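You operate a simulated robot arm through the tools that you are given. There is no shell and no other tool.

You are at the controls of a simulated two-armed robot. One attempt, no reset.

## Task
Clamp the pink swatch in the rub rig and give it four strokes.
Fine: park the carriage, free the clamp; lay the swatch back on its board.

The check looks at the end state, three seconds after you hand in, the way a careful person would. Anything else that was tipped, shoved, dropped, spilled or broken makes it a failure.

## Robot
Two 6-joint arms with two-finger grippers on one trunk that stands fixed in place. Base frame: the origin is at the foot of the trunk, x ahead of it, y to its left, z up; the work surface is at about z = 880. Units: mm, degrees, N and s.
The left shoulder is at [30, 178, 1013], the right one opposite. With the tool pointing down near the work surface each hand reaches from about 360 to 840 mm from the base axis, measured 20 degrees to its own side. Payload 2.54 kg a hand.
The tool frame of a hand sits at the grasp point between the pads (the TCP): z along the fingers, y along the line on which they close. The tips reach 30 mm beyond it. The gripper opens to 116 mm; its body begins 95 mm behind the TCP.
Orientation is that of the tool frame in the base frame, as a unit quaternion [w, x, y, z]. With the fingers straight down and closing along the base's y, the tool's x points along the base's -x, its y along +y and its z along -z.

## Interface
- The arms move only by the tool nudge_tool. It takes "left_deltas", "right_deltas" or both (then of equal length, played together; a hand with none holds still); each is a list of rows, each an object of numbers (a shift or turn left out is 0, a gripper value left out holds the last): "dx", "dy", "dz": the shift along the tool's x, y, z in units of 400 mm (1.0 is 400 mm); "ax", "ay", "az": the turn, a rotation vector about the tool's x, y, z in units of 180 degrees (1.0 is 180 degrees); "hand": the gripper command, from -1 (fully open) to 1 (shut), values between in proportion. In form: [{"dx": .., "dy": .., "dz": .., "ax": .., "ay": .., "az": .., "hand": ..}, ...]. A call has 1 to 20 rows; each row is the pose to reach, as a shift and turn from the pose commanded when the call began, along the tool's axes at that moment. A call with a number of a shift or a turn outside -1 to 1 is refused whole. Rows are played at 5 a second. More than 50 mm and 8.6 degrees between two rows, or a gripper value outside its range, and nothing of the call is played. Where a pose cannot be reached the arm comes as near as it can. A force on the tool above 60 N (or 10 N above the force at the start of the call, whichever is more), or a blocked arm, ends the call early, and 0.2 s more pass. The fingers move at their own pace (about 153 mm/s each) and stop on an object; they squeeze with about 28 N. The grip force told is the motor's: it shows also when the fingers shut on nothing. Time passes only in rows, and 0.2 s behind the last, so rows that repeat a pose let the fingers close. The reply holds the time, the measured pose of the TCP, the force on the tool along the base axes, the opening and the grip force, in the units named above and with some noise, with the torque about the TCP (base axes, N m) and any sound that the robot's microphone picked up.
- Cameras (640 x 400 px; columns grow to the right, rows downward): "scene" is now at [40.5, 10.6, 1722.1]; the picture's right is [0.02, -1.00, 0.00], its down [-0.79, -0.02, -0.61] and it looks along [0.61, 0.01, -0.79] (base axes); focal length 331 px, centre (320, 200). "left" rides on the left gripper at [69, 15, -122] in its tool frame; the picture's right is [-0.21, 0.98, 0.00], its down [-0.83, -0.18, -0.53] and it looks along [-0.52, -0.11, 0.85] (tool axes); focal length 251 px, centre (320, 200). "right" rides on the right gripper at [69, -15, -122] in its tool frame; the picture's right is [0.21, 0.98, 0.00], its down [-0.83, 0.18, -0.53] and it looks along [-0.52, 0.11, 0.85] (tool axes); focal length 251 px, centre (320, 200). There is no depth. A picture from a camera that has moved, and an enlarged one, comes with that camera's place and axes in the base frame and with its lens. The place of the scene camera against the robot may be out by one fixed shift of up to 18 mm in any direction.
- snapshot(camera): a new picture of that camera. No time passes.
- slide_trunk(by): moves the trunk up (or, below 0, down) by that many mm; the arms and the scene camera ride with it, the base frame stays. It gives what a move gives, with no picture.
- pan_tilt(pan, tilt): turns the head with the scene camera to pan (to the left, within 143 degrees either way) and tilt (down, from -29 to 69), counted from straight ahead of the robot. It gives what a move gives.
- zoom(camera, box): a new picture of the part [left, top, right, bottom] of that camera's present view, enlarged. No time passes.
- sign_off(): hands the job in; it is judged then, once.

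Nothing tells you positions but the pictures and the camera data. Unless the task says otherwise, let go and move clear before handing in.

The tools are called after "Request:" as a command line: name --argument value ..., lists and objects as JSON in quotes. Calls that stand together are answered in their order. nudge_tool: Moves the arms, as the interface text tells. Its arguments: {"type":"object","properties":{"left_deltas":{"type":"array"},"right_deltas":{"type":"array"}},"required":[]} The other tools are called the same way: slide_trunk (by) moves the trunk up or down; pan_tilt (pan, tilt) turns the head that bears the scene camera; snapshot (camera) takes a picture; zoom (camera, box) takes an enlarged picture of a part of a camera's view; sign_off () hands the job in.

At the start:

```text
t: 0.0
left_position: [517.5, 217.7, 1252.8]
left_tool_rot: [0.0, 0.0, 1.0, -0.001]
left_force: [-1.2, -1.1, -0.4]
left_moment: [-0.02, -0.03, 0.0]
left_width: 116.1
left_grip_force: 0.0
right_position: [566.9, -181.8, 1258.4]
right_tool_rot: [0.0, -0.001, 1.0, 0.0]
right_force: [-0.3, 0.7, 0.3]
right_moment: [-0.02, -0.01, 0.01]
right_width: 116.1
right_grip_force: 0.1
trunk travel left (down, up): [-225.0, 315.0]
head pan, tilt (commanded): [1.2, 52.3]
```

scene: 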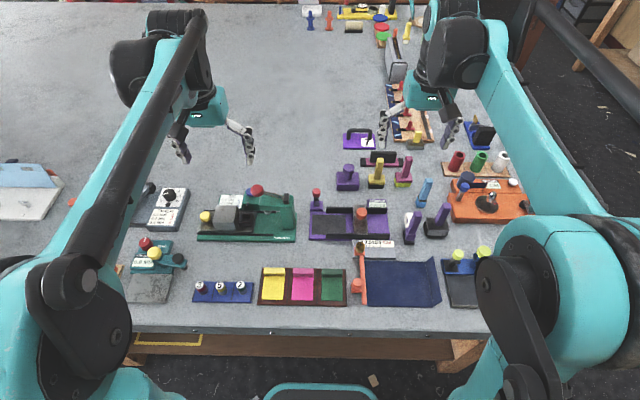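
right: 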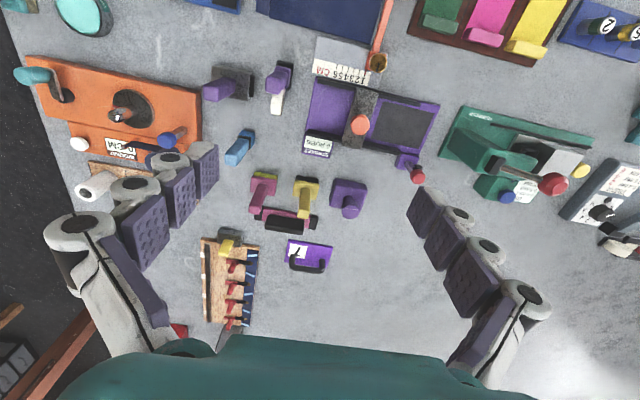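
left: 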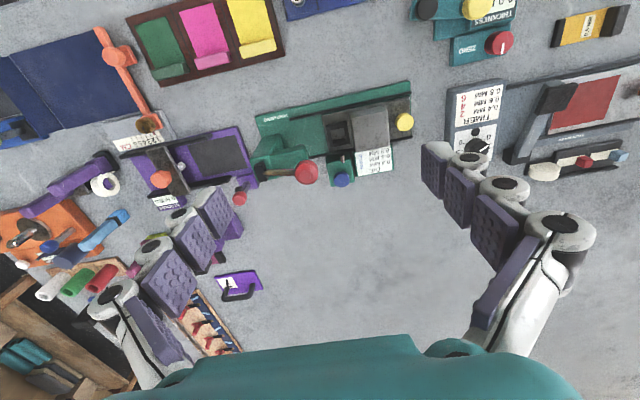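

I see a bench crowded with textile-testing devices: a swatch board (yellow, pink, green) near the front, and a purple rig and a green rig behind it. I'll look closer to work out which one is the rub rig before I move anything.

Request:
zoom --camera "scene" --box '[290, 170, 410, 250]'

Request:
zoom --camera "scene" --box '[180, 170, 310, 250]'

Request:
zoom --camera "scene" --box '[240, 240, 360, 320]'

Request:
zoom --camera "right" --box '[280, 60, 460, 190]'

Request:
zoom --camera "left" --box '[100, 60, 420, 240]'

```text
5.00 times, centred on (350, 210) of scene
camera zoom: at [40.5, 10.6, 1722.1], right [0.02, -1.0, 0.0], down [-0.79, -0.02, -0.61], along [0.61, 0.01, -0.79], focal length 1656 px, centre (170, 150)
```

zoom: 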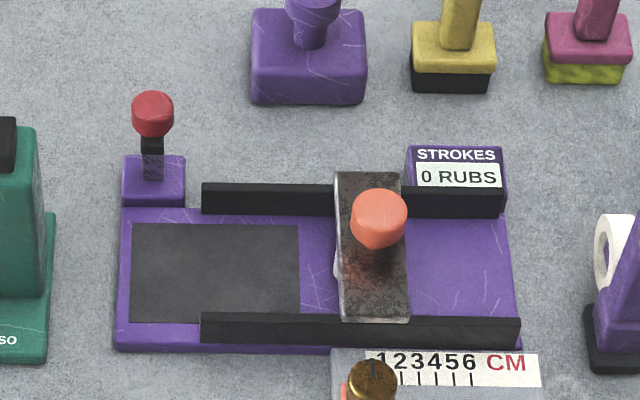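

```text
4.92 times, centred on (245, 210) of scene
camera zoom: at [40.5, 10.6, 1722.1], right [0.02, -1.0, 0.0], down [-0.79, -0.02, -0.61], along [0.61, 0.01, -0.79], focal length 1631 px, centre (689, 151)
```

zoom: 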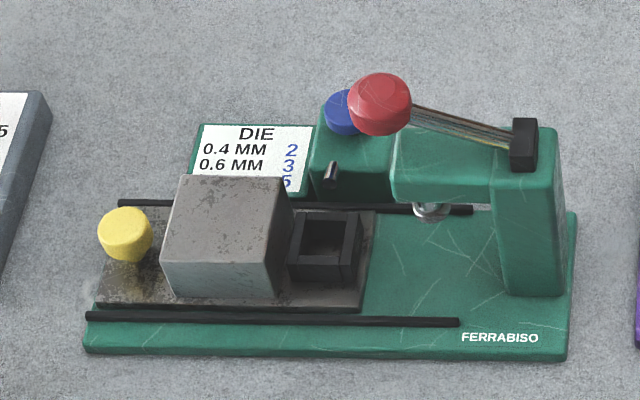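

```text
5.00 times, centred on (300, 280) of scene
camera zoom: at [40.5, 10.6, 1722.1], right [0.02, -1.0, 0.0], down [-0.79, -0.02, -0.61], along [0.61, 0.01, -0.79], focal length 1656 px, centre (420, -200)
```

zoom: 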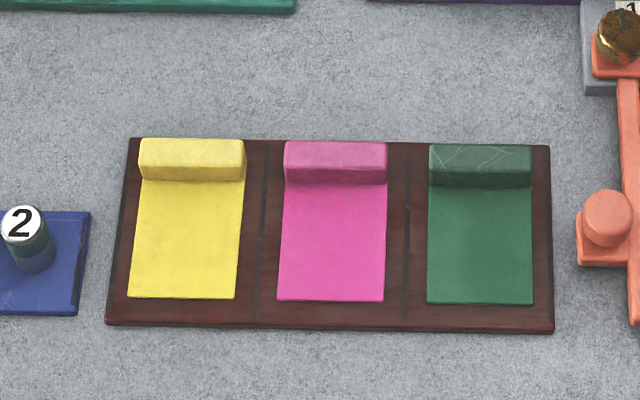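

```text
3.08 times, centred on (370, 125) of right
camera zoom: at [497.5, -198.2, 1379.5], right [-0.21, 0.98, 0.0], down [0.83, 0.18, 0.53], along [0.52, 0.11, -0.85], focal length 774 px, centre (166, 431)
```

zoom: 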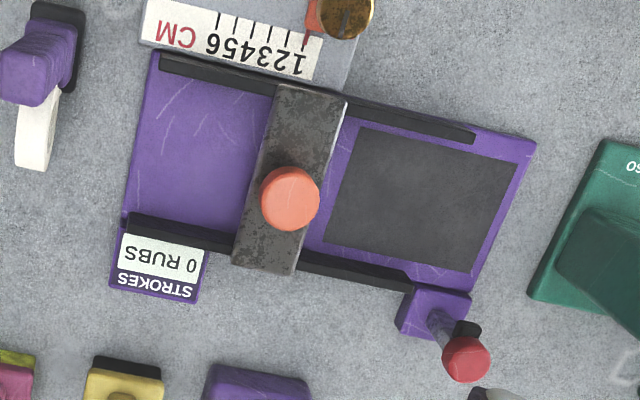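

```text
2.00 times, centred on (260, 150) of left
camera zoom: at [449.4, 232.1, 1375.4], right [0.21, 0.98, 0.0], down [0.83, -0.18, 0.53], along [0.52, -0.11, -0.85], focal length 503 px, centre (440, 300)
```

zoom: 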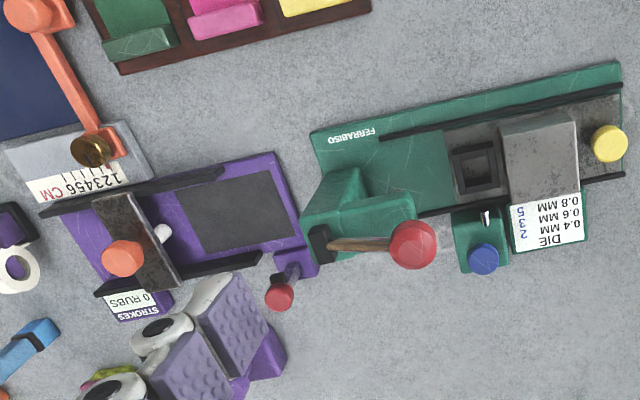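

The purple rig with the STROKES counter looks like the rub rig: grey bed at about (589, -8), carriage with an orange knob at about (595, -102), and a red clamp lever near (672, 32, 941). I'll zoom in on the lever and the swatch tab for detail.

Request:
zoom --camera "scene" --box '[305, 180, 355, 212]'

Request:
zoom --camera "right" --box '[380, 120, 460, 190]'

Request:
zoom --camera "left" --box '[110, 110, 270, 220]'

Request:
zoom --camera "left" --box '[120, 0, 290, 100]'

```text
12.50 times, centred on (330, 196) of scene
camera zoom: at [40.5, 10.6, 1722.1], right [0.02, -1.0, 0.0], down [-0.79, -0.02, -0.61], along [0.61, 0.01, -0.79], focal length 4141 px, centre (195, 250)
```

zoom: 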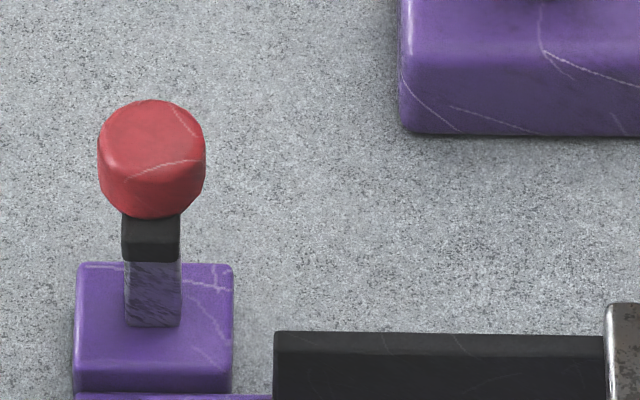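

```text
5.71 times, centred on (420, 155) of right
camera zoom: at [497.5, -198.2, 1379.5], right [-0.21, 0.98, 0.0], down [0.83, 0.18, 0.53], along [0.52, 0.11, -0.85], focal length 1437 px, centre (-251, 457)
```

zoom: 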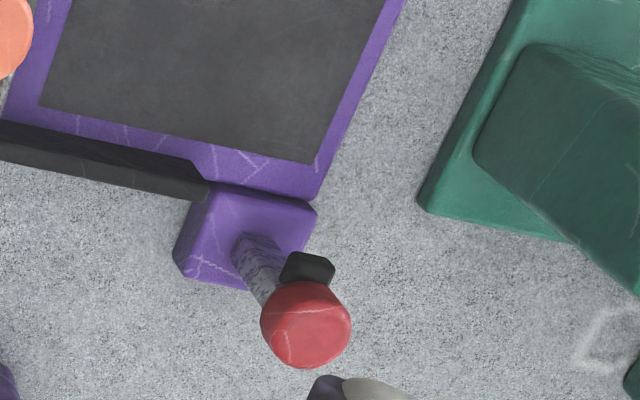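

```text
3.64 times, centred on (190, 165) of left
camera zoom: at [449.4, 232.1, 1375.4], right [0.21, 0.98, 0.0], down [0.83, -0.18, 0.53], along [0.52, -0.11, -0.85], focal length 914 px, centre (793, 327)
```

zoom: 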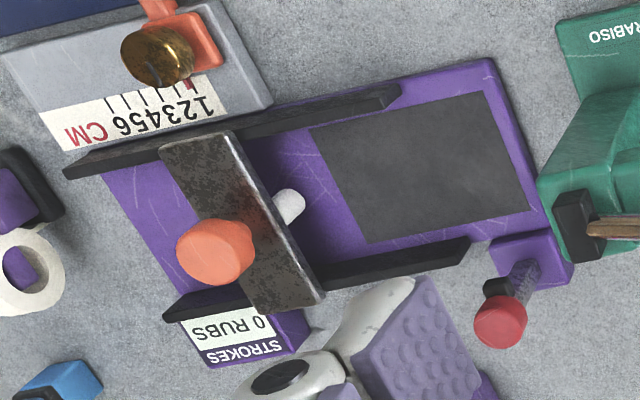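

```text
3.76 times, centred on (205, 50) of left
camera zoom: at [449.4, 232.1, 1375.4], right [0.21, 0.98, 0.0], down [0.83, -0.18, 0.53], along [0.52, -0.11, -0.85], focal length 947 px, centre (753, 765)
```

zoom: 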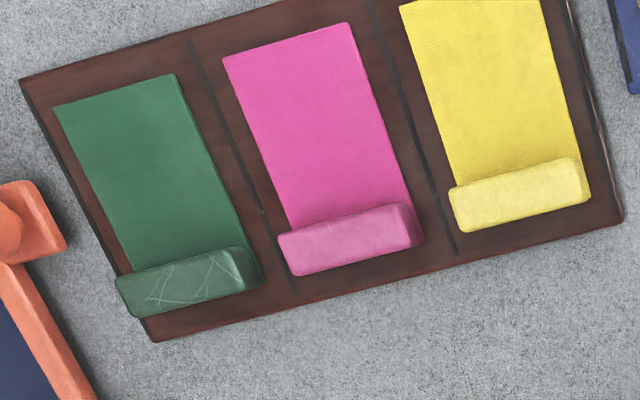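

The clamp lever leans back (open) with a black foot near its tip, so it should swing forward onto the bed at about y = 25. I'll bring the left hand over the pink swatch, turned 90°, for a close look at its tab near (431, 57).

Request:
nudge_tool --left_deltas '[{"dx": 0.01825, "dy": -0.0335, "dz": 0.0318, "az": 0.0416667}, {"dx": 0.0365, "dy": -0.067, "dz": 0.0637, "az": 0.0833333}, {"dx": 0.05475, "dy": -0.1005, "dz": 0.0955, "az": 0.125}, {"dx": 0.073, "dy": -0.134, "dz": 0.1273, "az": 0.1666667}, {"dx": 0.09125, "dy": -0.1675, "dz": 0.1592, "az": 0.2083333}, {"dx": 0.1095, "dy": -0.201, "dz": 0.191, "az": 0.25}, {"dx": 0.12775, "dy": -0.2345, "dz": 0.2228, "az": 0.2916667}, {"dx": 0.146, "dy": -0.268, "dz": 0.2547, "az": 0.3333333}, {"dx": 0.16425, "dy": -0.3015, "dz": 0.2865, "az": 0.375}, {"dx": 0.1825, "dy": -0.335, "dz": 0.3183, "az": 0.4166667}, {"dx": 0.20075, "dy": -0.3685, "dz": 0.3502, "az": 0.4583333}, {"dx": 0.219, "dy": -0.402, "dz": 0.382, "az": 0.5}]'

Request:
snapshot --camera "left"

Request:
snapshot --camera "scene"

Request:
snapshot --camera "right"

```text
t: 2.6
left_position: [430.2, 56.0, 1100.3]
left_tool_rot: [0.0, 0.708, 0.707, 0.0]
left_force: [-0.6, -0.1, 0.1]
left_moment: [0.03, 0.01, 0.0]
left_width: 115.9
left_grip_force: 0.1
right_position: [567.4, -183.9, 1257.6]
right_tool_rot: [0.0, 0.0, 1.0, 0.0]
right_force: [0.3, 0.0, 0.7]
right_moment: [0.01, 0.02, -0.01]
right_width: 116.1
right_grip_force: 0.1
trunk travel left (down, up): [-225.0, 315.0]
head pan, tilt (commanded): [1.2, 52.3]
```

```text
taken
camera left: at [445.7, 124.7, 1222.7], right [0.98, -0.22, 0.0], down [-0.18, -0.83, 0.53], along [-0.12, -0.52, -0.85], focal length 251 px, centre (320, 200)
```

left: 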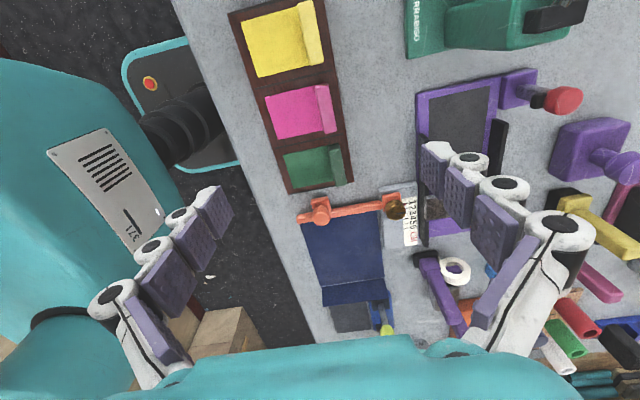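

```text
taken
camera scene: at [40.4, 10.2, 1722.1], right [0.02, -1.0, 0.0], down [-0.79, -0.02, -0.61], along [0.61, 0.01, -0.79], focal length 331 px, centre (320, 200)
```

scene: 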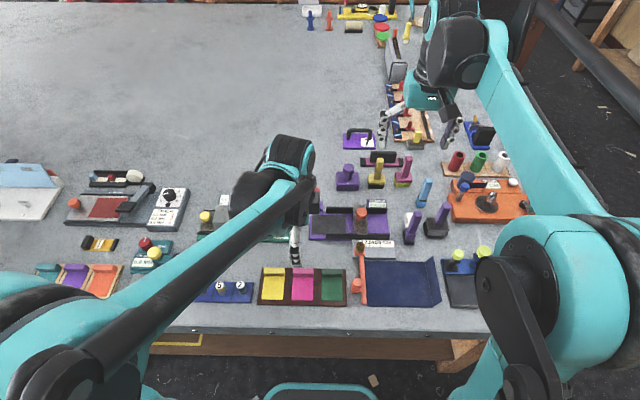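

```text
taken
camera right: at [497.5, -198.5, 1379.5], right [-0.21, 0.98, 0.0], down [0.83, 0.18, 0.53], along [0.52, 0.11, -0.85], focal length 251 px, centre (320, 200)
```

right: 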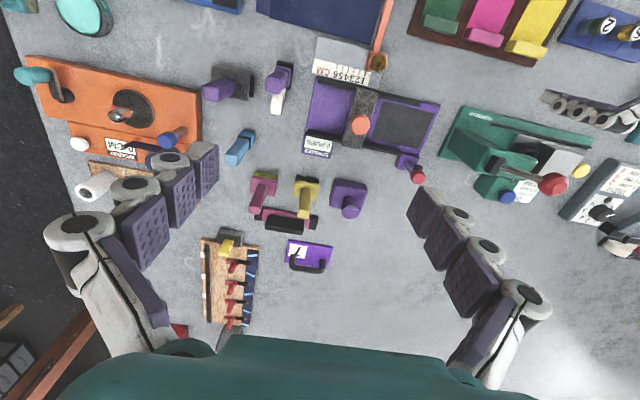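

The scene view now shows more devices and a second swatch board on the left. I'll check these before I commit to the purple rig.

Request:
zoom --camera "scene" --box '[0, 150, 220, 310]'

Request:
zoom --camera "left" --box '[220, 0, 380, 200]'

Request:
zoom --camera "left" --box '[400, 50, 600, 200]'

Request:
zoom --camera "scene" --box '[300, 0, 540, 170]'

Request:
zoom --camera "scene" --box '[340, 140, 540, 310]'

```text
2.50 times, centred on (110, 230) of scene
camera zoom: at [40.4, 10.2, 1722.1], right [0.02, -1.0, 0.0], down [-0.79, -0.02, -0.61], along [0.61, 0.01, -0.79], focal length 828 px, centre (845, 125)
```

zoom: 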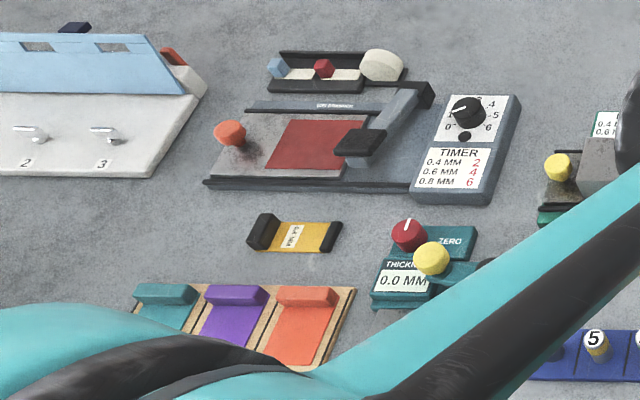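

```text
2.00 times, centred on (300, 100) of left
camera zoom: at [445.7, 124.7, 1222.7], right [0.98, -0.22, 0.0], down [-0.18, -0.83, 0.53], along [-0.12, -0.52, -0.85], focal length 503 px, centre (360, 400)
```

zoom: 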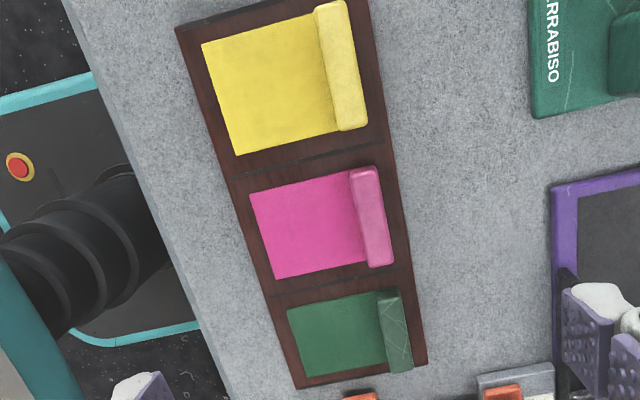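

```text
2.67 times, centred on (500, 125) of left
camera zoom: at [445.7, 124.7, 1222.7], right [0.98, -0.22, 0.0], down [-0.18, -0.83, 0.53], along [-0.12, -0.52, -0.85], focal length 670 px, centre (-160, 400)
```

zoom: 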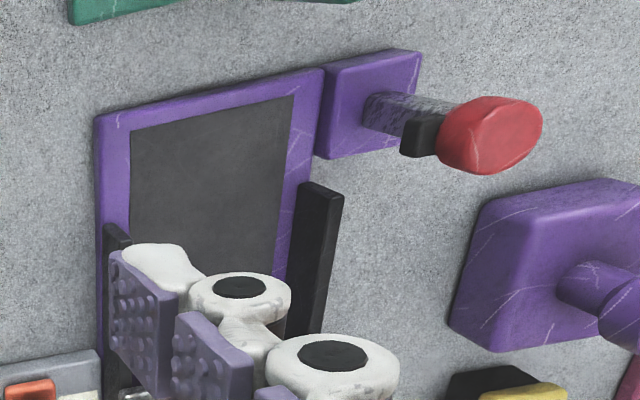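

```text
2.35 times, centred on (420, 85) of scene
camera zoom: at [40.4, 10.2, 1722.1], right [0.02, -1.0, 0.0], down [-0.79, -0.02, -0.61], along [0.61, 0.01, -0.79], focal length 780 px, centre (85, 471)
```

zoom: 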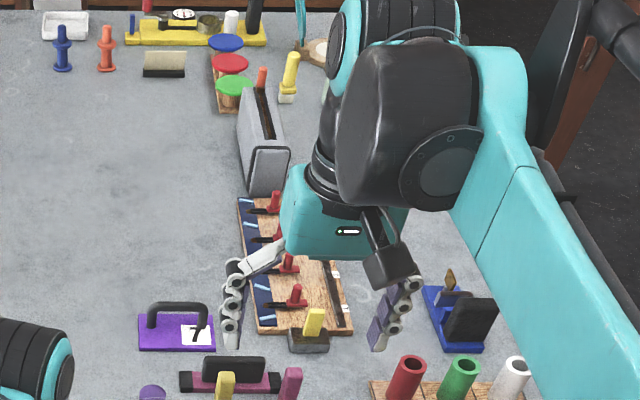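

```text
2.35 times, centred on (440, 225) of scene
camera zoom: at [40.4, 10.2, 1722.1], right [0.02, -1.0, 0.0], down [-0.79, -0.02, -0.61], along [0.61, 0.01, -0.79], focal length 780 px, centre (38, 141)
```

zoom: 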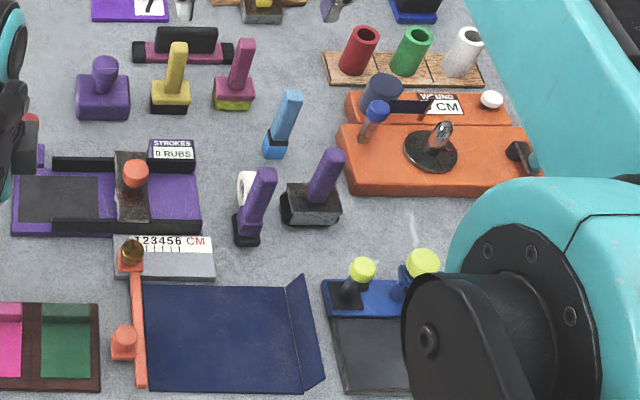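

The purple rig is the only one with a RUBS counter, so it is the rub rig. I put the pink tab's top at about (437, 55, 905), with its long side along y. I'll come down to z = 1000 with the fingers part closed and check alignment.

Request:
nudge_tool --left_deltas '[{"dx": -0.001, "dy": 0.006, "dz": 0.0625, "hand": 0.1}, {"dx": -0.002, "dy": 0.012, "dz": 0.125, "hand": 0.1}, {"dx": -0.0025, "dy": 0.01875, "dz": 0.1875, "hand": 0.1}, {"dx": -0.0025, "dy": 0.01875, "dz": 0.25, "hand": 0.1}, {"dx": -0.0025, "dy": 0.01875, "dz": 0.25, "hand": 0.1}]'

Request:
snapshot --camera "left"

Request:
zoom --camera "scene" --box '[240, 220, 360, 320]'

```text
t: 3.8
left_position: [437.3, 55.1, 999.3]
left_tool_rot: [0.001, 0.707, 0.707, 0.0]
left_force: [-0.3, 0.4, 0.1]
left_moment: [0.02, 0.02, -0.02]
left_width: 52.4
left_grip_force: 0.1
right_position: [566.9, -183.7, 1256.4]
right_tool_rot: [0.0, 0.0, 1.0, 0.0]
right_force: [-0.2, 0.0, -1.0]
right_moment: [0.0, 0.01, -0.04]
right_width: 116.0
right_grip_force: 0.0
trunk travel left (down, up): [-225.0, 315.0]
head pan, tilt (commanded): [1.2, 52.3]
```

```text
taken
camera left: at [451.6, 123.8, 1121.6], right [0.98, -0.21, 0.0], down [-0.18, -0.83, 0.53], along [-0.11, -0.52, -0.85], focal length 251 px, centre (320, 200)
```

left: 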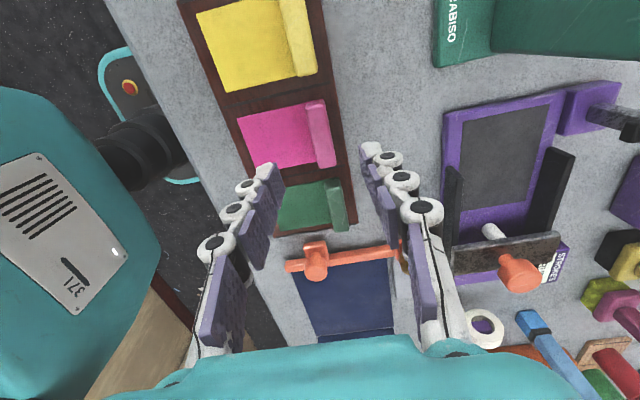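

```text
4.00 times, centred on (300, 270) of scene
camera zoom: at [40.1, 10.7, 1722.2], right [0.02, -1.0, 0.0], down [-0.79, -0.02, -0.61], along [0.61, 0.01, -0.79], focal length 1325 px, centre (400, -80)
```

zoom: 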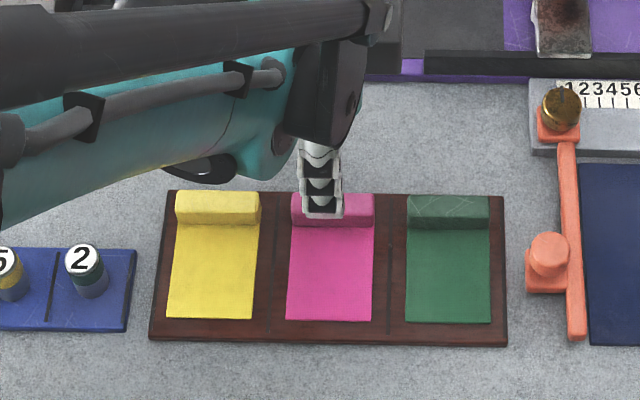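

Request:
zoom --camera "left" --box '[220, 80, 380, 180]'

Request:
zoom --camera "left" --box '[430, 70, 640, 290]'

```text
4.00 times, centred on (300, 130) of left
camera zoom: at [451.6, 123.8, 1121.6], right [0.98, -0.21, 0.0], down [-0.18, -0.83, 0.53], along [-0.11, -0.52, -0.85], focal length 1006 px, centre (400, 480)
```

zoom: 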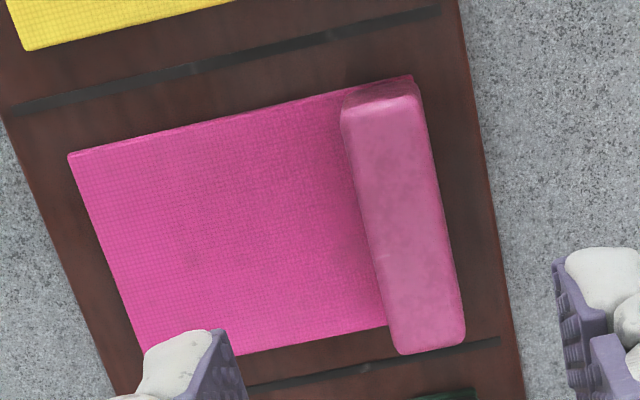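

```text
1.82 times, centred on (535, 180) of left
camera zoom: at [451.6, 123.8, 1121.6], right [0.98, -0.21, 0.0], down [-0.18, -0.83, 0.53], along [-0.11, -0.52, -0.85], focal length 457 px, centre (-71, 236)
```

zoom: 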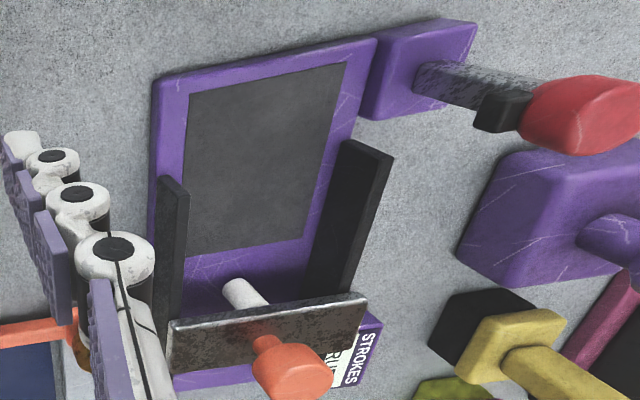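

The tab sits at about (438, 55), 15 mm thick and about 18 mm tall, and the fingers straddle it. I'll lower to TCP z ≈ 924 and check before closing.

Request:
nudge_tool --left_deltas '[{"dx": -0.001, "dy": 0.002, "dz": 0.06}, {"dx": -0.001, "dy": 0.002, "dz": 0.12}, {"dx": -0.001, "dy": 0.002, "dz": 0.16}, {"dx": -0.001, "dy": 0.002, "dz": 0.19}, {"dx": -0.001, "dy": 0.002, "dz": 0.19}]'

Request:
snapshot --camera "left"

Request:
zoom --camera "scene" --box '[260, 240, 340, 300]'

```text
t: 5.0
left_position: [438.7, 55.8, 923.3]
left_tool_rot: [-0.001, 0.707, 0.707, 0.0]
left_force: [-1.1, -0.7, 0.2]
left_moment: [0.0, -0.01, -0.01]
left_width: 52.3
left_grip_force: 0.0
right_position: [567.4, -183.4, 1257.8]
right_tool_rot: [0.0, 0.0, 1.0, 0.0]
right_force: [0.3, -0.8, 0.6]
right_moment: [0.04, 0.01, -0.01]
right_width: 116.1
right_grip_force: 0.0
trunk travel left (down, up): [-225.0, 315.0]
head pan, tilt (commanded): [1.2, 52.3]
```

```text
taken
camera left: at [454.0, 124.2, 1046.0], right [0.98, -0.21, 0.0], down [-0.18, -0.83, 0.53], along [-0.11, -0.52, -0.85], focal length 251 px, centre (320, 200)
```

left: 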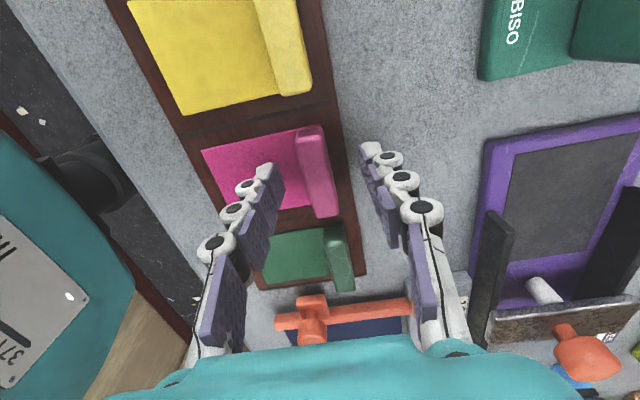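

```text
6.67 times, centred on (300, 270) of scene
camera zoom: at [40.3, 10.6, 1722.2], right [0.02, -1.0, 0.0], down [-0.79, -0.02, -0.61], along [0.61, 0.01, -0.79], focal length 2209 px, centre (453, -267)
```

zoom: 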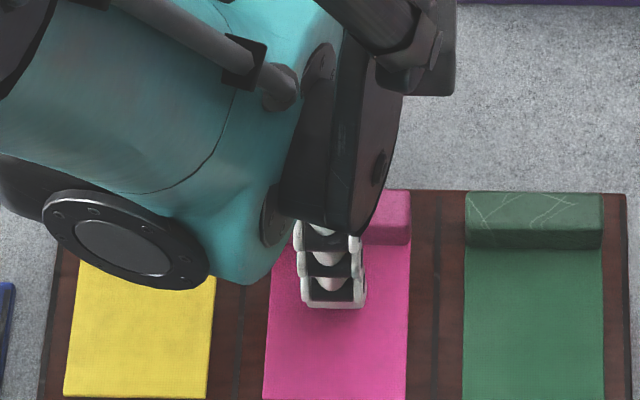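

The fingers are centred on the tab with their tips just above the cloth. I'll close on it now.

Request:
nudge_tool --left_deltas '[{"hand": 0.5}, {"hand": 1.0}, {"hand": 1.0}, {"hand": 1.0}]'

Request:
snapshot --camera "left"

```text
t: 6.0
left_position: [439.0, 55.4, 924.6]
left_tool_rot: [0.0, 0.707, 0.707, 0.0]
left_force: [-0.2, 0.1, 0.2]
left_moment: [-0.03, -0.04, 0.0]
left_width: 16.0
left_grip_force: 28.0
right_position: [567.0, -183.9, 1256.5]
right_tool_rot: [0.0, 0.0, 1.0, 0.0]
right_force: [-0.1, 0.0, 0.3]
right_moment: [0.02, 0.0, 0.01]
right_width: 116.0
right_grip_force: 0.1
trunk travel left (down, up): [-225.0, 315.0]
head pan, tilt (commanded): [1.2, 52.3]
```

```text
taken
camera left: at [454.2, 124.2, 1046.1], right [0.98, -0.21, 0.0], down [-0.18, -0.83, 0.53], along [-0.11, -0.52, -0.85], focal length 251 px, centre (320, 200)
```

left: 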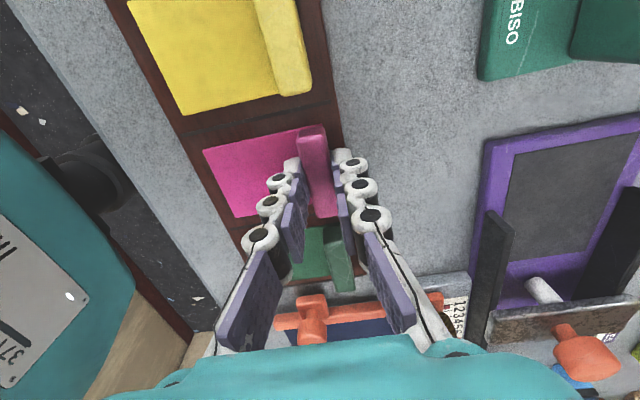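

The tab is gripped (16 mm wide, 28 N). I'll lift straight up and check that the swatch comes along.

Request:
nudge_tool --left_deltas '[{"dz": -0.02, "hand": 1.0}, {"dz": -0.06, "hand": 1.0}, {"dz": -0.12, "hand": 1.0}, {"dz": -0.18, "hand": 1.0}, {"dz": -0.24, "hand": 1.0}, {"dz": -0.3, "hand": 1.0}, {"dz": -0.35, "hand": 1.0}, {"dz": -0.35, "hand": 1.0}]'

Request:
snapshot --camera "left"

Request:
snapshot --camera "scene"

```text
t: 7.8
left_position: [439.0, 54.7, 1063.4]
left_tool_rot: [0.0, 0.707, 0.707, 0.0]
left_force: [0.4, -0.6, -1.3]
left_moment: [0.01, 0.02, 0.02]
left_width: 16.0
left_grip_force: 27.7
right_position: [567.3, -184.5, 1257.6]
right_tool_rot: [0.0, 0.0, 1.0, 0.0]
right_force: [-0.9, -0.1, 0.1]
right_moment: [-0.02, -0.02, 0.0]
right_width: 116.1
right_grip_force: 0.0
trunk travel left (down, up): [-225.0, 315.0]
head pan, tilt (commanded): [1.2, 52.3]
```

```text
taken
camera left: at [454.5, 123.5, 1186.2], right [0.98, -0.21, 0.0], down [-0.18, -0.83, 0.53], along [-0.11, -0.52, -0.85], focal length 251 px, centre (320, 200)
```

left: 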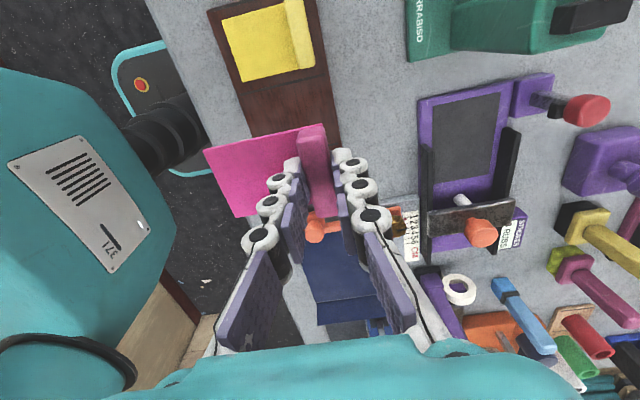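

```text
taken
camera scene: at [40.9, 10.5, 1722.1], right [0.02, -1.0, 0.0], down [-0.79, -0.02, -0.61], along [0.61, 0.01, -0.79], focal length 331 px, centre (320, 200)
```

scene: 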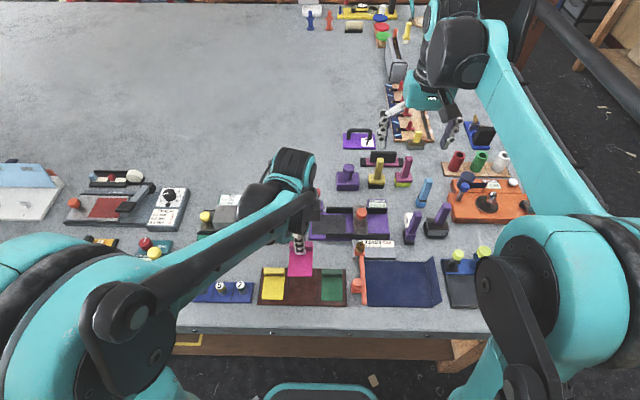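

The swatch is held rigidly and flat, and the board's pink bay is empty. Next I'll carry it above the rig and turn it 90°, so the tab points left (under the clamp) and the cloth lies along the rub direction.

Request:
nudge_tool --left_deltas '[{"dx": -0.007, "dy": 0.0345, "az": -0.0416667, "hand": 1.0}, {"dx": -0.014, "dy": 0.069, "az": -0.0833333, "hand": 1.0}, {"dx": -0.021, "dy": 0.1035, "az": -0.125, "hand": 1.0}, {"dx": -0.028, "dy": 0.138, "az": -0.1666667, "hand": 1.0}, {"dx": -0.035, "dy": 0.1725, "az": -0.2083333, "hand": 1.0}, {"dx": -0.042, "dy": 0.207, "az": -0.25, "hand": 1.0}, {"dx": -0.049, "dy": 0.2415, "az": -0.2916667, "hand": 1.0}, {"dx": -0.056, "dy": 0.276, "az": -0.3333333, "hand": 1.0}, {"dx": -0.063, "dy": 0.3105, "az": -0.375, "hand": 1.0}, {"dx": -0.07, "dy": 0.345, "az": -0.4166667, "hand": 1.0}, {"dx": -0.077, "dy": 0.3795, "az": -0.4583333, "hand": 1.0}, {"dx": -0.0838, "dy": 0.4138, "az": -0.5, "hand": 1.0}, {"dx": -0.0838, "dy": 0.4138, "az": -0.5, "hand": 1.0}]'

Request:
snapshot --camera "left"

Request:
zoom --camera "scene" --box '[200, 140, 420, 280]'

Request:
snapshot --camera "right"

```text
t: 10.6
left_position: [603.3, 22.5, 1064.1]
left_tool_rot: [0.0, -0.001, 1.0, 0.0]
left_force: [0.1, -0.6, -2.2]
left_moment: [0.02, 0.0, -0.03]
left_width: 15.8
left_grip_force: 28.4
right_position: [566.8, -183.5, 1258.3]
right_tool_rot: [0.0, 0.0, 1.0, 0.0]
right_force: [0.4, -0.1, 1.4]
right_moment: [0.02, 0.0, -0.02]
right_width: 115.8
right_grip_force: 0.1
trunk travel left (down, up): [-225.0, 315.0]
head pan, tilt (commanded): [1.2, 52.3]
```

```text
taken
camera left: at [535.3, 36.0, 1186.5], right [0.21, 0.98, 0.0], down [0.83, -0.18, 0.53], along [0.52, -0.11, -0.85], focal length 251 px, centre (320, 200)
```

left: 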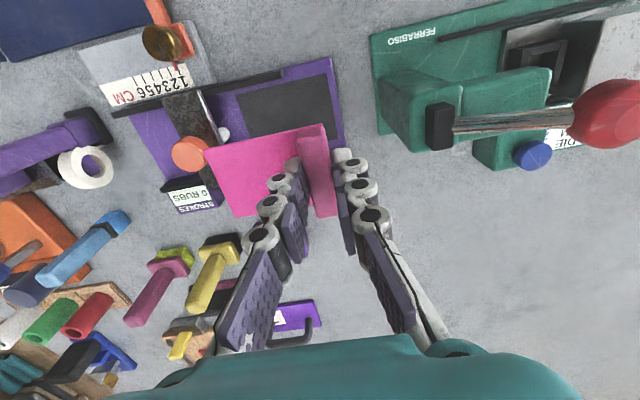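

```text
2.86 times, centred on (310, 210) of scene
camera zoom: at [40.0, 10.7, 1722.2], right [0.02, -1.0, 0.0], down [-0.79, -0.02, -0.61], along [0.61, 0.01, -0.79], focal length 947 px, centre (349, 171)
```

zoom: 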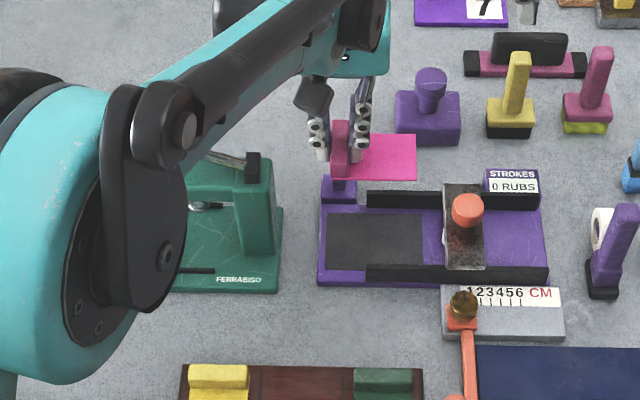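

```text
taken
camera right: at [497.1, -198.1, 1379.7], right [-0.21, 0.98, 0.0], down [0.83, 0.18, 0.53], along [0.52, 0.11, -0.85], focal length 251 px, centre (320, 200)
```

right: 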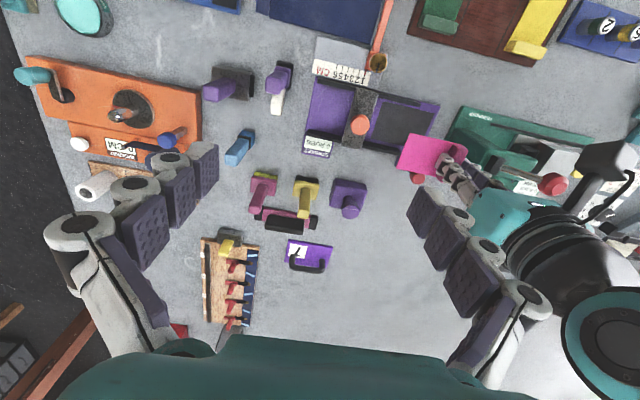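

Request:
zoom --camera "left" --box '[190, 40, 400, 240]'

Request:
zoom --camera "right" --box '[300, 70, 500, 200]'

Request:
zoom --camera "left" --box '[350, 20, 640, 190]'

```text
2.00 times, centred on (295, 140) of left
camera zoom: at [535.3, 36.0, 1186.5], right [0.21, 0.98, 0.0], down [0.83, -0.18, 0.53], along [0.52, -0.11, -0.85], focal length 503 px, centre (370, 320)
```

zoom: 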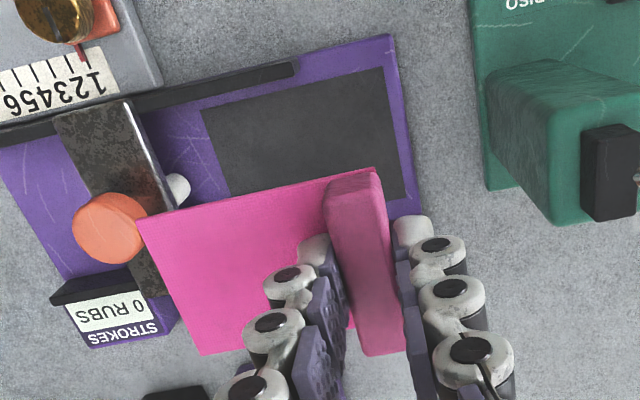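

```text
3.08 times, centred on (400, 135) of right
camera zoom: at [497.1, -198.1, 1379.7], right [-0.21, 0.98, 0.0], down [0.83, 0.18, 0.53], along [0.52, 0.11, -0.85], focal length 774 px, centre (74, 400)
```

zoom: 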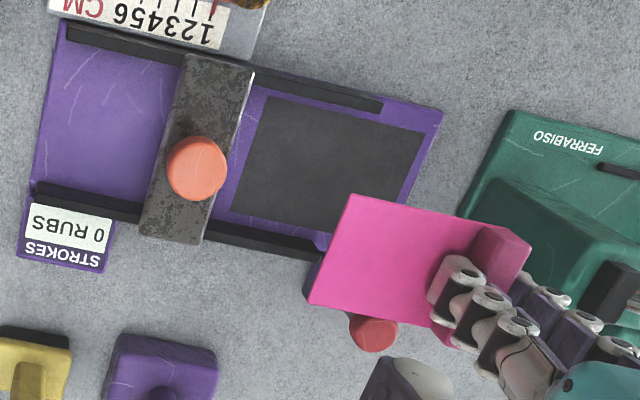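

```text
2.21 times, centred on (495, 105) of left
camera zoom: at [535.3, 36.0, 1186.5], right [0.21, 0.98, 0.0], down [0.83, -0.18, 0.53], along [0.52, -0.11, -0.85], focal length 555 px, centre (-66, 410)
```

zoom: 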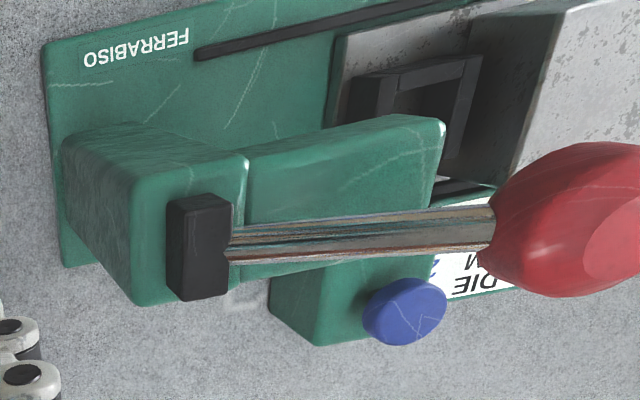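

The tab is now at about (602, 21). The bed pad spans x 563–636 and y −66 to 36, and the press post (y ≥ 91, top ≈ 1000) stays clear of the hand. I'll lower to z ≈ 945 with the tab centred near (604, 24), in line with the clamp foot.

Request:
nudge_tool --left_deltas '[{"dx": -0.005, "dy": 0.0075, "dz": 0.06, "hand": 1.0}, {"dx": -0.005, "dy": 0.0075, "dz": 0.12, "hand": 1.0}, {"dx": -0.005, "dy": 0.0075, "dz": 0.18, "hand": 1.0}, {"dx": -0.005, "dy": 0.0075, "dz": 0.24, "hand": 1.0}, {"dx": -0.005, "dy": 0.0075, "dz": 0.28, "hand": 1.0}, {"dx": -0.005, "dy": 0.0075, "dz": 0.2975, "hand": 1.0}, {"dx": -0.005, "dy": 0.0075, "dz": 0.2975, "hand": 1.0}]'

Request:
snapshot --camera "left"

Request:
zoom --camera "scene" --box '[250, 150, 410, 250]'

Request:
zoom --camera "right" --box '[320, 70, 500, 200]'

```text
t: 12.2
left_position: [605.7, 25.5, 945.6]
left_tool_rot: [0.0, 0.0, 1.0, 0.0]
left_force: [0.0, -0.3, -0.6]
left_moment: [0.0, 0.05, 0.01]
left_width: 15.7
left_grip_force: 27.8
right_position: [567.5, -182.8, 1257.2]
right_tool_rot: [0.0, 0.001, 1.0, 0.0]
right_force: [0.5, -0.8, 0.0]
right_moment: [-0.02, -0.01, -0.05]
right_width: 115.9
right_grip_force: 0.0
trunk travel left (down, up): [-225.0, 315.0]
head pan, tilt (commanded): [1.2, 52.3]
```

```text
taken
camera left: at [537.3, 40.3, 1068.1], right [0.21, 0.98, 0.0], down [0.83, -0.18, 0.53], along [0.52, -0.11, -0.85], focal length 251 px, centre (320, 200)
```

left: 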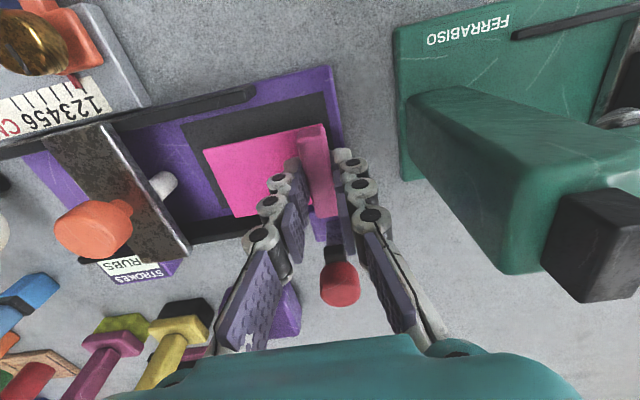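

```text
4.00 times, centred on (330, 200) of scene
camera zoom: at [40.4, 10.6, 1722.2], right [0.02, -1.0, 0.0], down [-0.79, -0.02, -0.61], along [0.61, 0.01, -0.79], focal length 1325 px, centre (280, 200)
```

zoom: 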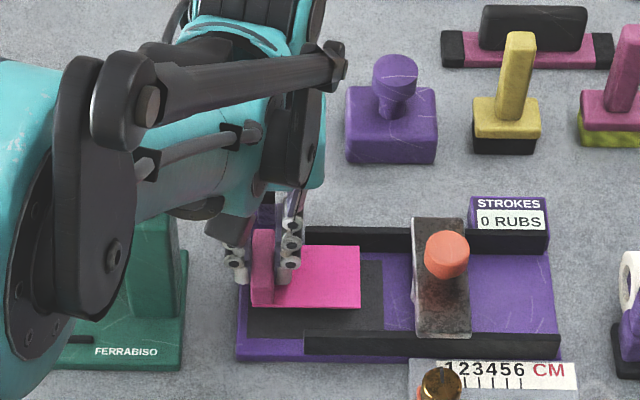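

```text
3.08 times, centred on (410, 135) of right
camera zoom: at [497.5, -198.2, 1379.6], right [-0.21, 0.98, 0.0], down [0.83, 0.18, 0.53], along [0.52, 0.11, -0.85], focal length 774 px, centre (43, 400)
```

zoom: 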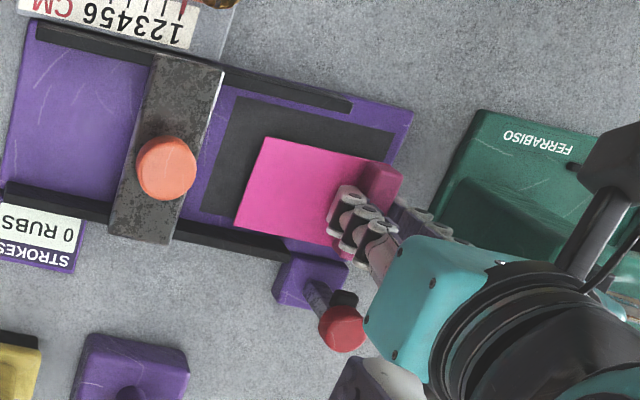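

Request:
zoom --camera "left" --box '[290, 200, 390, 320]'

Request:
zoom --camera "left" --box '[180, 60, 360, 230]'

Request:
zoom --camera "right" --box '[390, 140, 450, 190]'

```text
3.33 times, centred on (340, 260) of left
camera zoom: at [537.3, 40.3, 1068.1], right [0.21, 0.98, 0.0], down [0.83, -0.18, 0.53], along [0.52, -0.11, -0.85], focal length 838 px, centre (253, 0)
```

zoom: 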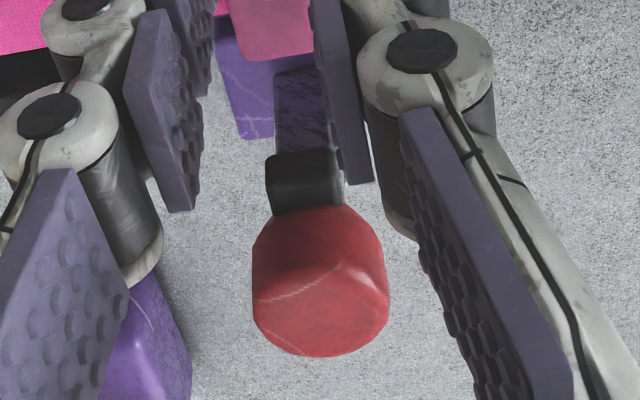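

```text
2.35 times, centred on (270, 145) of left
camera zoom: at [537.3, 40.3, 1068.1], right [0.21, 0.98, 0.0], down [0.83, -0.18, 0.53], along [0.52, -0.11, -0.85], focal length 592 px, centre (438, 329)
```

zoom: 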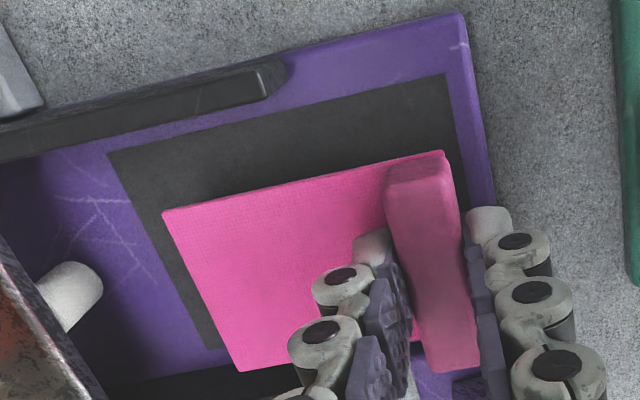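

```text
8.00 times, centred on (420, 165) of right
camera zoom: at [497.5, -198.2, 1379.6], right [-0.21, 0.98, 0.0], down [0.83, 0.18, 0.53], along [0.52, 0.11, -0.85], focal length 2012 px, centre (-480, 480)
```

zoom: 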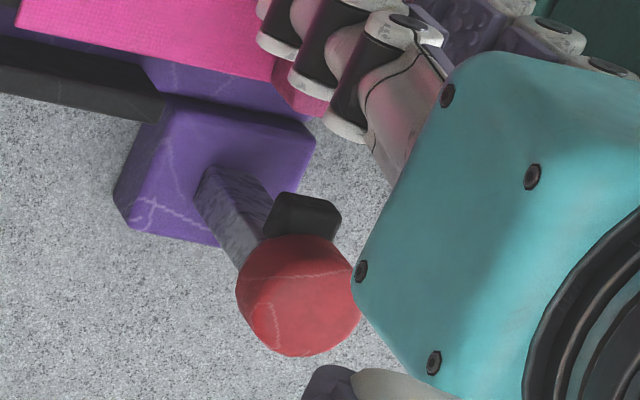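

The lever foot is at about (656, 25, 942) and hinges near (666, 25, 902), so closed it should land around (624, 25), on the tab near its rear end. The swatch is about 5 mm too far in +x, so I'll shift it −5 mm in x and −2 mm in y, then lower to just above the bed.

Request:
nudge_tool --left_deltas '[{"dx": 0.006, "dy": -0.0025, "dz": 0.0, "hand": 1.0}, {"dx": 0.0125, "dy": -0.005, "dz": 0.0, "hand": 1.0}, {"dx": 0.0125, "dy": -0.005, "dz": 0.02, "hand": 1.0}, {"dx": 0.0125, "dy": -0.005, "dz": 0.035, "hand": 1.0}, {"dx": 0.0125, "dy": -0.005, "dz": 0.035, "hand": 1.0}]'

Request:
snapshot --camera "left"

Request:
zoom --camera "left" --box '[180, 60, 360, 230]'

Request:
zoom --camera "scene" --box '[290, 180, 410, 250]'

```text
t: 13.4
left_position: [601.7, 23.7, 932.4]
left_tool_rot: [0.0, 0.0, 1.0, 0.001]
left_force: [0.0, -0.4, -1.2]
left_moment: [0.01, -0.02, -0.01]
left_width: 15.9
left_grip_force: 27.6
right_position: [567.3, -183.4, 1257.3]
right_tool_rot: [0.0, 0.0, 1.0, 0.0]
right_force: [0.1, -0.8, 0.3]
right_moment: [0.03, 0.01, -0.02]
right_width: 115.9
right_grip_force: 0.1
trunk travel left (down, up): [-225.0, 315.0]
head pan, tilt (commanded): [1.2, 52.3]
```

```text
taken
camera left: at [533.0, 37.1, 1053.8], right [0.21, 0.98, 0.0], down [0.83, -0.18, 0.53], along [0.52, -0.11, -0.85], focal length 251 px, centre (320, 200)
```

left: 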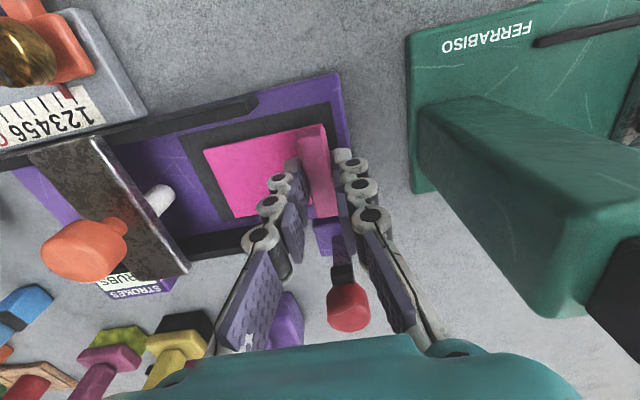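

```text
2.35 times, centred on (270, 145) of left
camera zoom: at [533.0, 37.1, 1053.8], right [0.21, 0.98, 0.0], down [0.83, -0.18, 0.53], along [0.52, -0.11, -0.85], focal length 592 px, centre (438, 329)
```

zoom: 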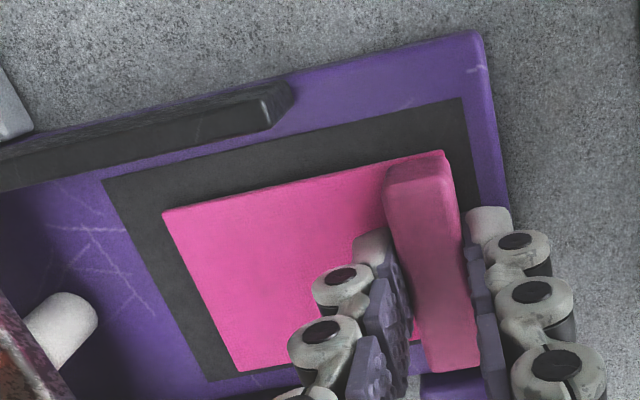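

```text
5.33 times, centred on (350, 215) of scene
camera zoom: at [40.6, 10.6, 1722.1], right [0.02, -1.0, 0.0], down [-0.79, -0.02, -0.61], along [0.61, 0.01, -0.79], focal length 1767 px, centre (160, 120)
```

zoom: 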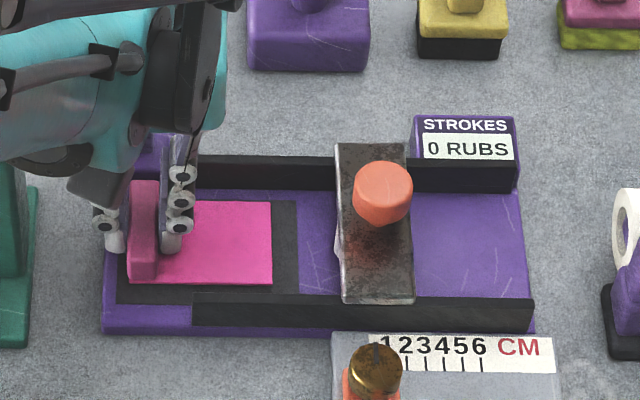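

The swatch is square on the bed with its tab near the left edge. I'll lower in small steps and watch for contact.

Request:
nudge_tool --left_deltas '[{"dz": 0.0025, "hand": 1.0}, {"dz": 0.005, "hand": 1.0}, {"dz": 0.0075, "hand": 1.0}, {"dz": 0.0075, "hand": 1.0}]'

```text
t: 14.4
left_position: [601.4, 22.1, 928.8]
left_tool_rot: [0.0, 0.0, 1.0, 0.0]
left_force: [0.1, 0.5, 0.0]
left_moment: [0.0, 0.04, 0.03]
left_width: 16.0
left_grip_force: 27.8
right_position: [566.5, -183.3, 1256.8]
right_tool_rot: [0.001, 0.0, 1.0, 0.0]
right_force: [0.5, -0.5, -0.7]
right_moment: [0.01, -0.01, 0.0]
right_width: 116.0
right_grip_force: 0.2
trunk travel left (down, up): [-225.0, 315.0]
head pan, tilt (commanded): [1.2, 52.3]
```

Request:
nudge_tool --left_deltas '[{"dz": 0.002, "hand": 1.0}, {"dz": 0.004, "hand": 1.0}, {"dz": 0.004, "hand": 1.0}]'

Request:
zoom --camera "right" --box '[340, 90, 460, 180]'

```text
t: 15.2
left_position: [600.7, 22.1, 926.1]
left_tool_rot: [-0.001, 0.0, 1.0, 0.0]
left_force: [3.2, -1.2, 8.9]
left_moment: [-0.07, -0.04, 0.03]
left_width: 16.0
left_grip_force: 28.2
right_position: [567.4, -184.0, 1258.4]
right_tool_rot: [0.0, 0.0, 1.0, 0.0]
right_force: [0.4, -1.2, 0.1]
right_moment: [-0.02, -0.02, -0.02]
right_width: 116.0
right_grip_force: 0.0
trunk travel left (down, up): [-225.0, 315.0]
head pan, tilt (commanded): [1.2, 52.3]
```

```text
4.44 times, centred on (400, 135) of right
camera zoom: at [497.3, -198.4, 1379.7], right [-0.21, 0.98, 0.0], down [0.83, 0.18, 0.53], along [0.52, 0.11, -0.85], focal length 1118 px, centre (-36, 489)
```

zoom: 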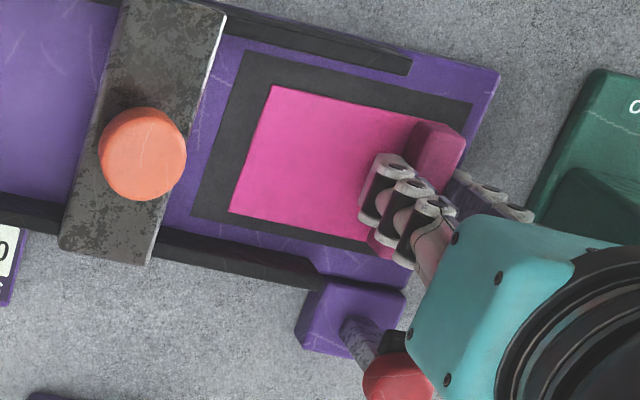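

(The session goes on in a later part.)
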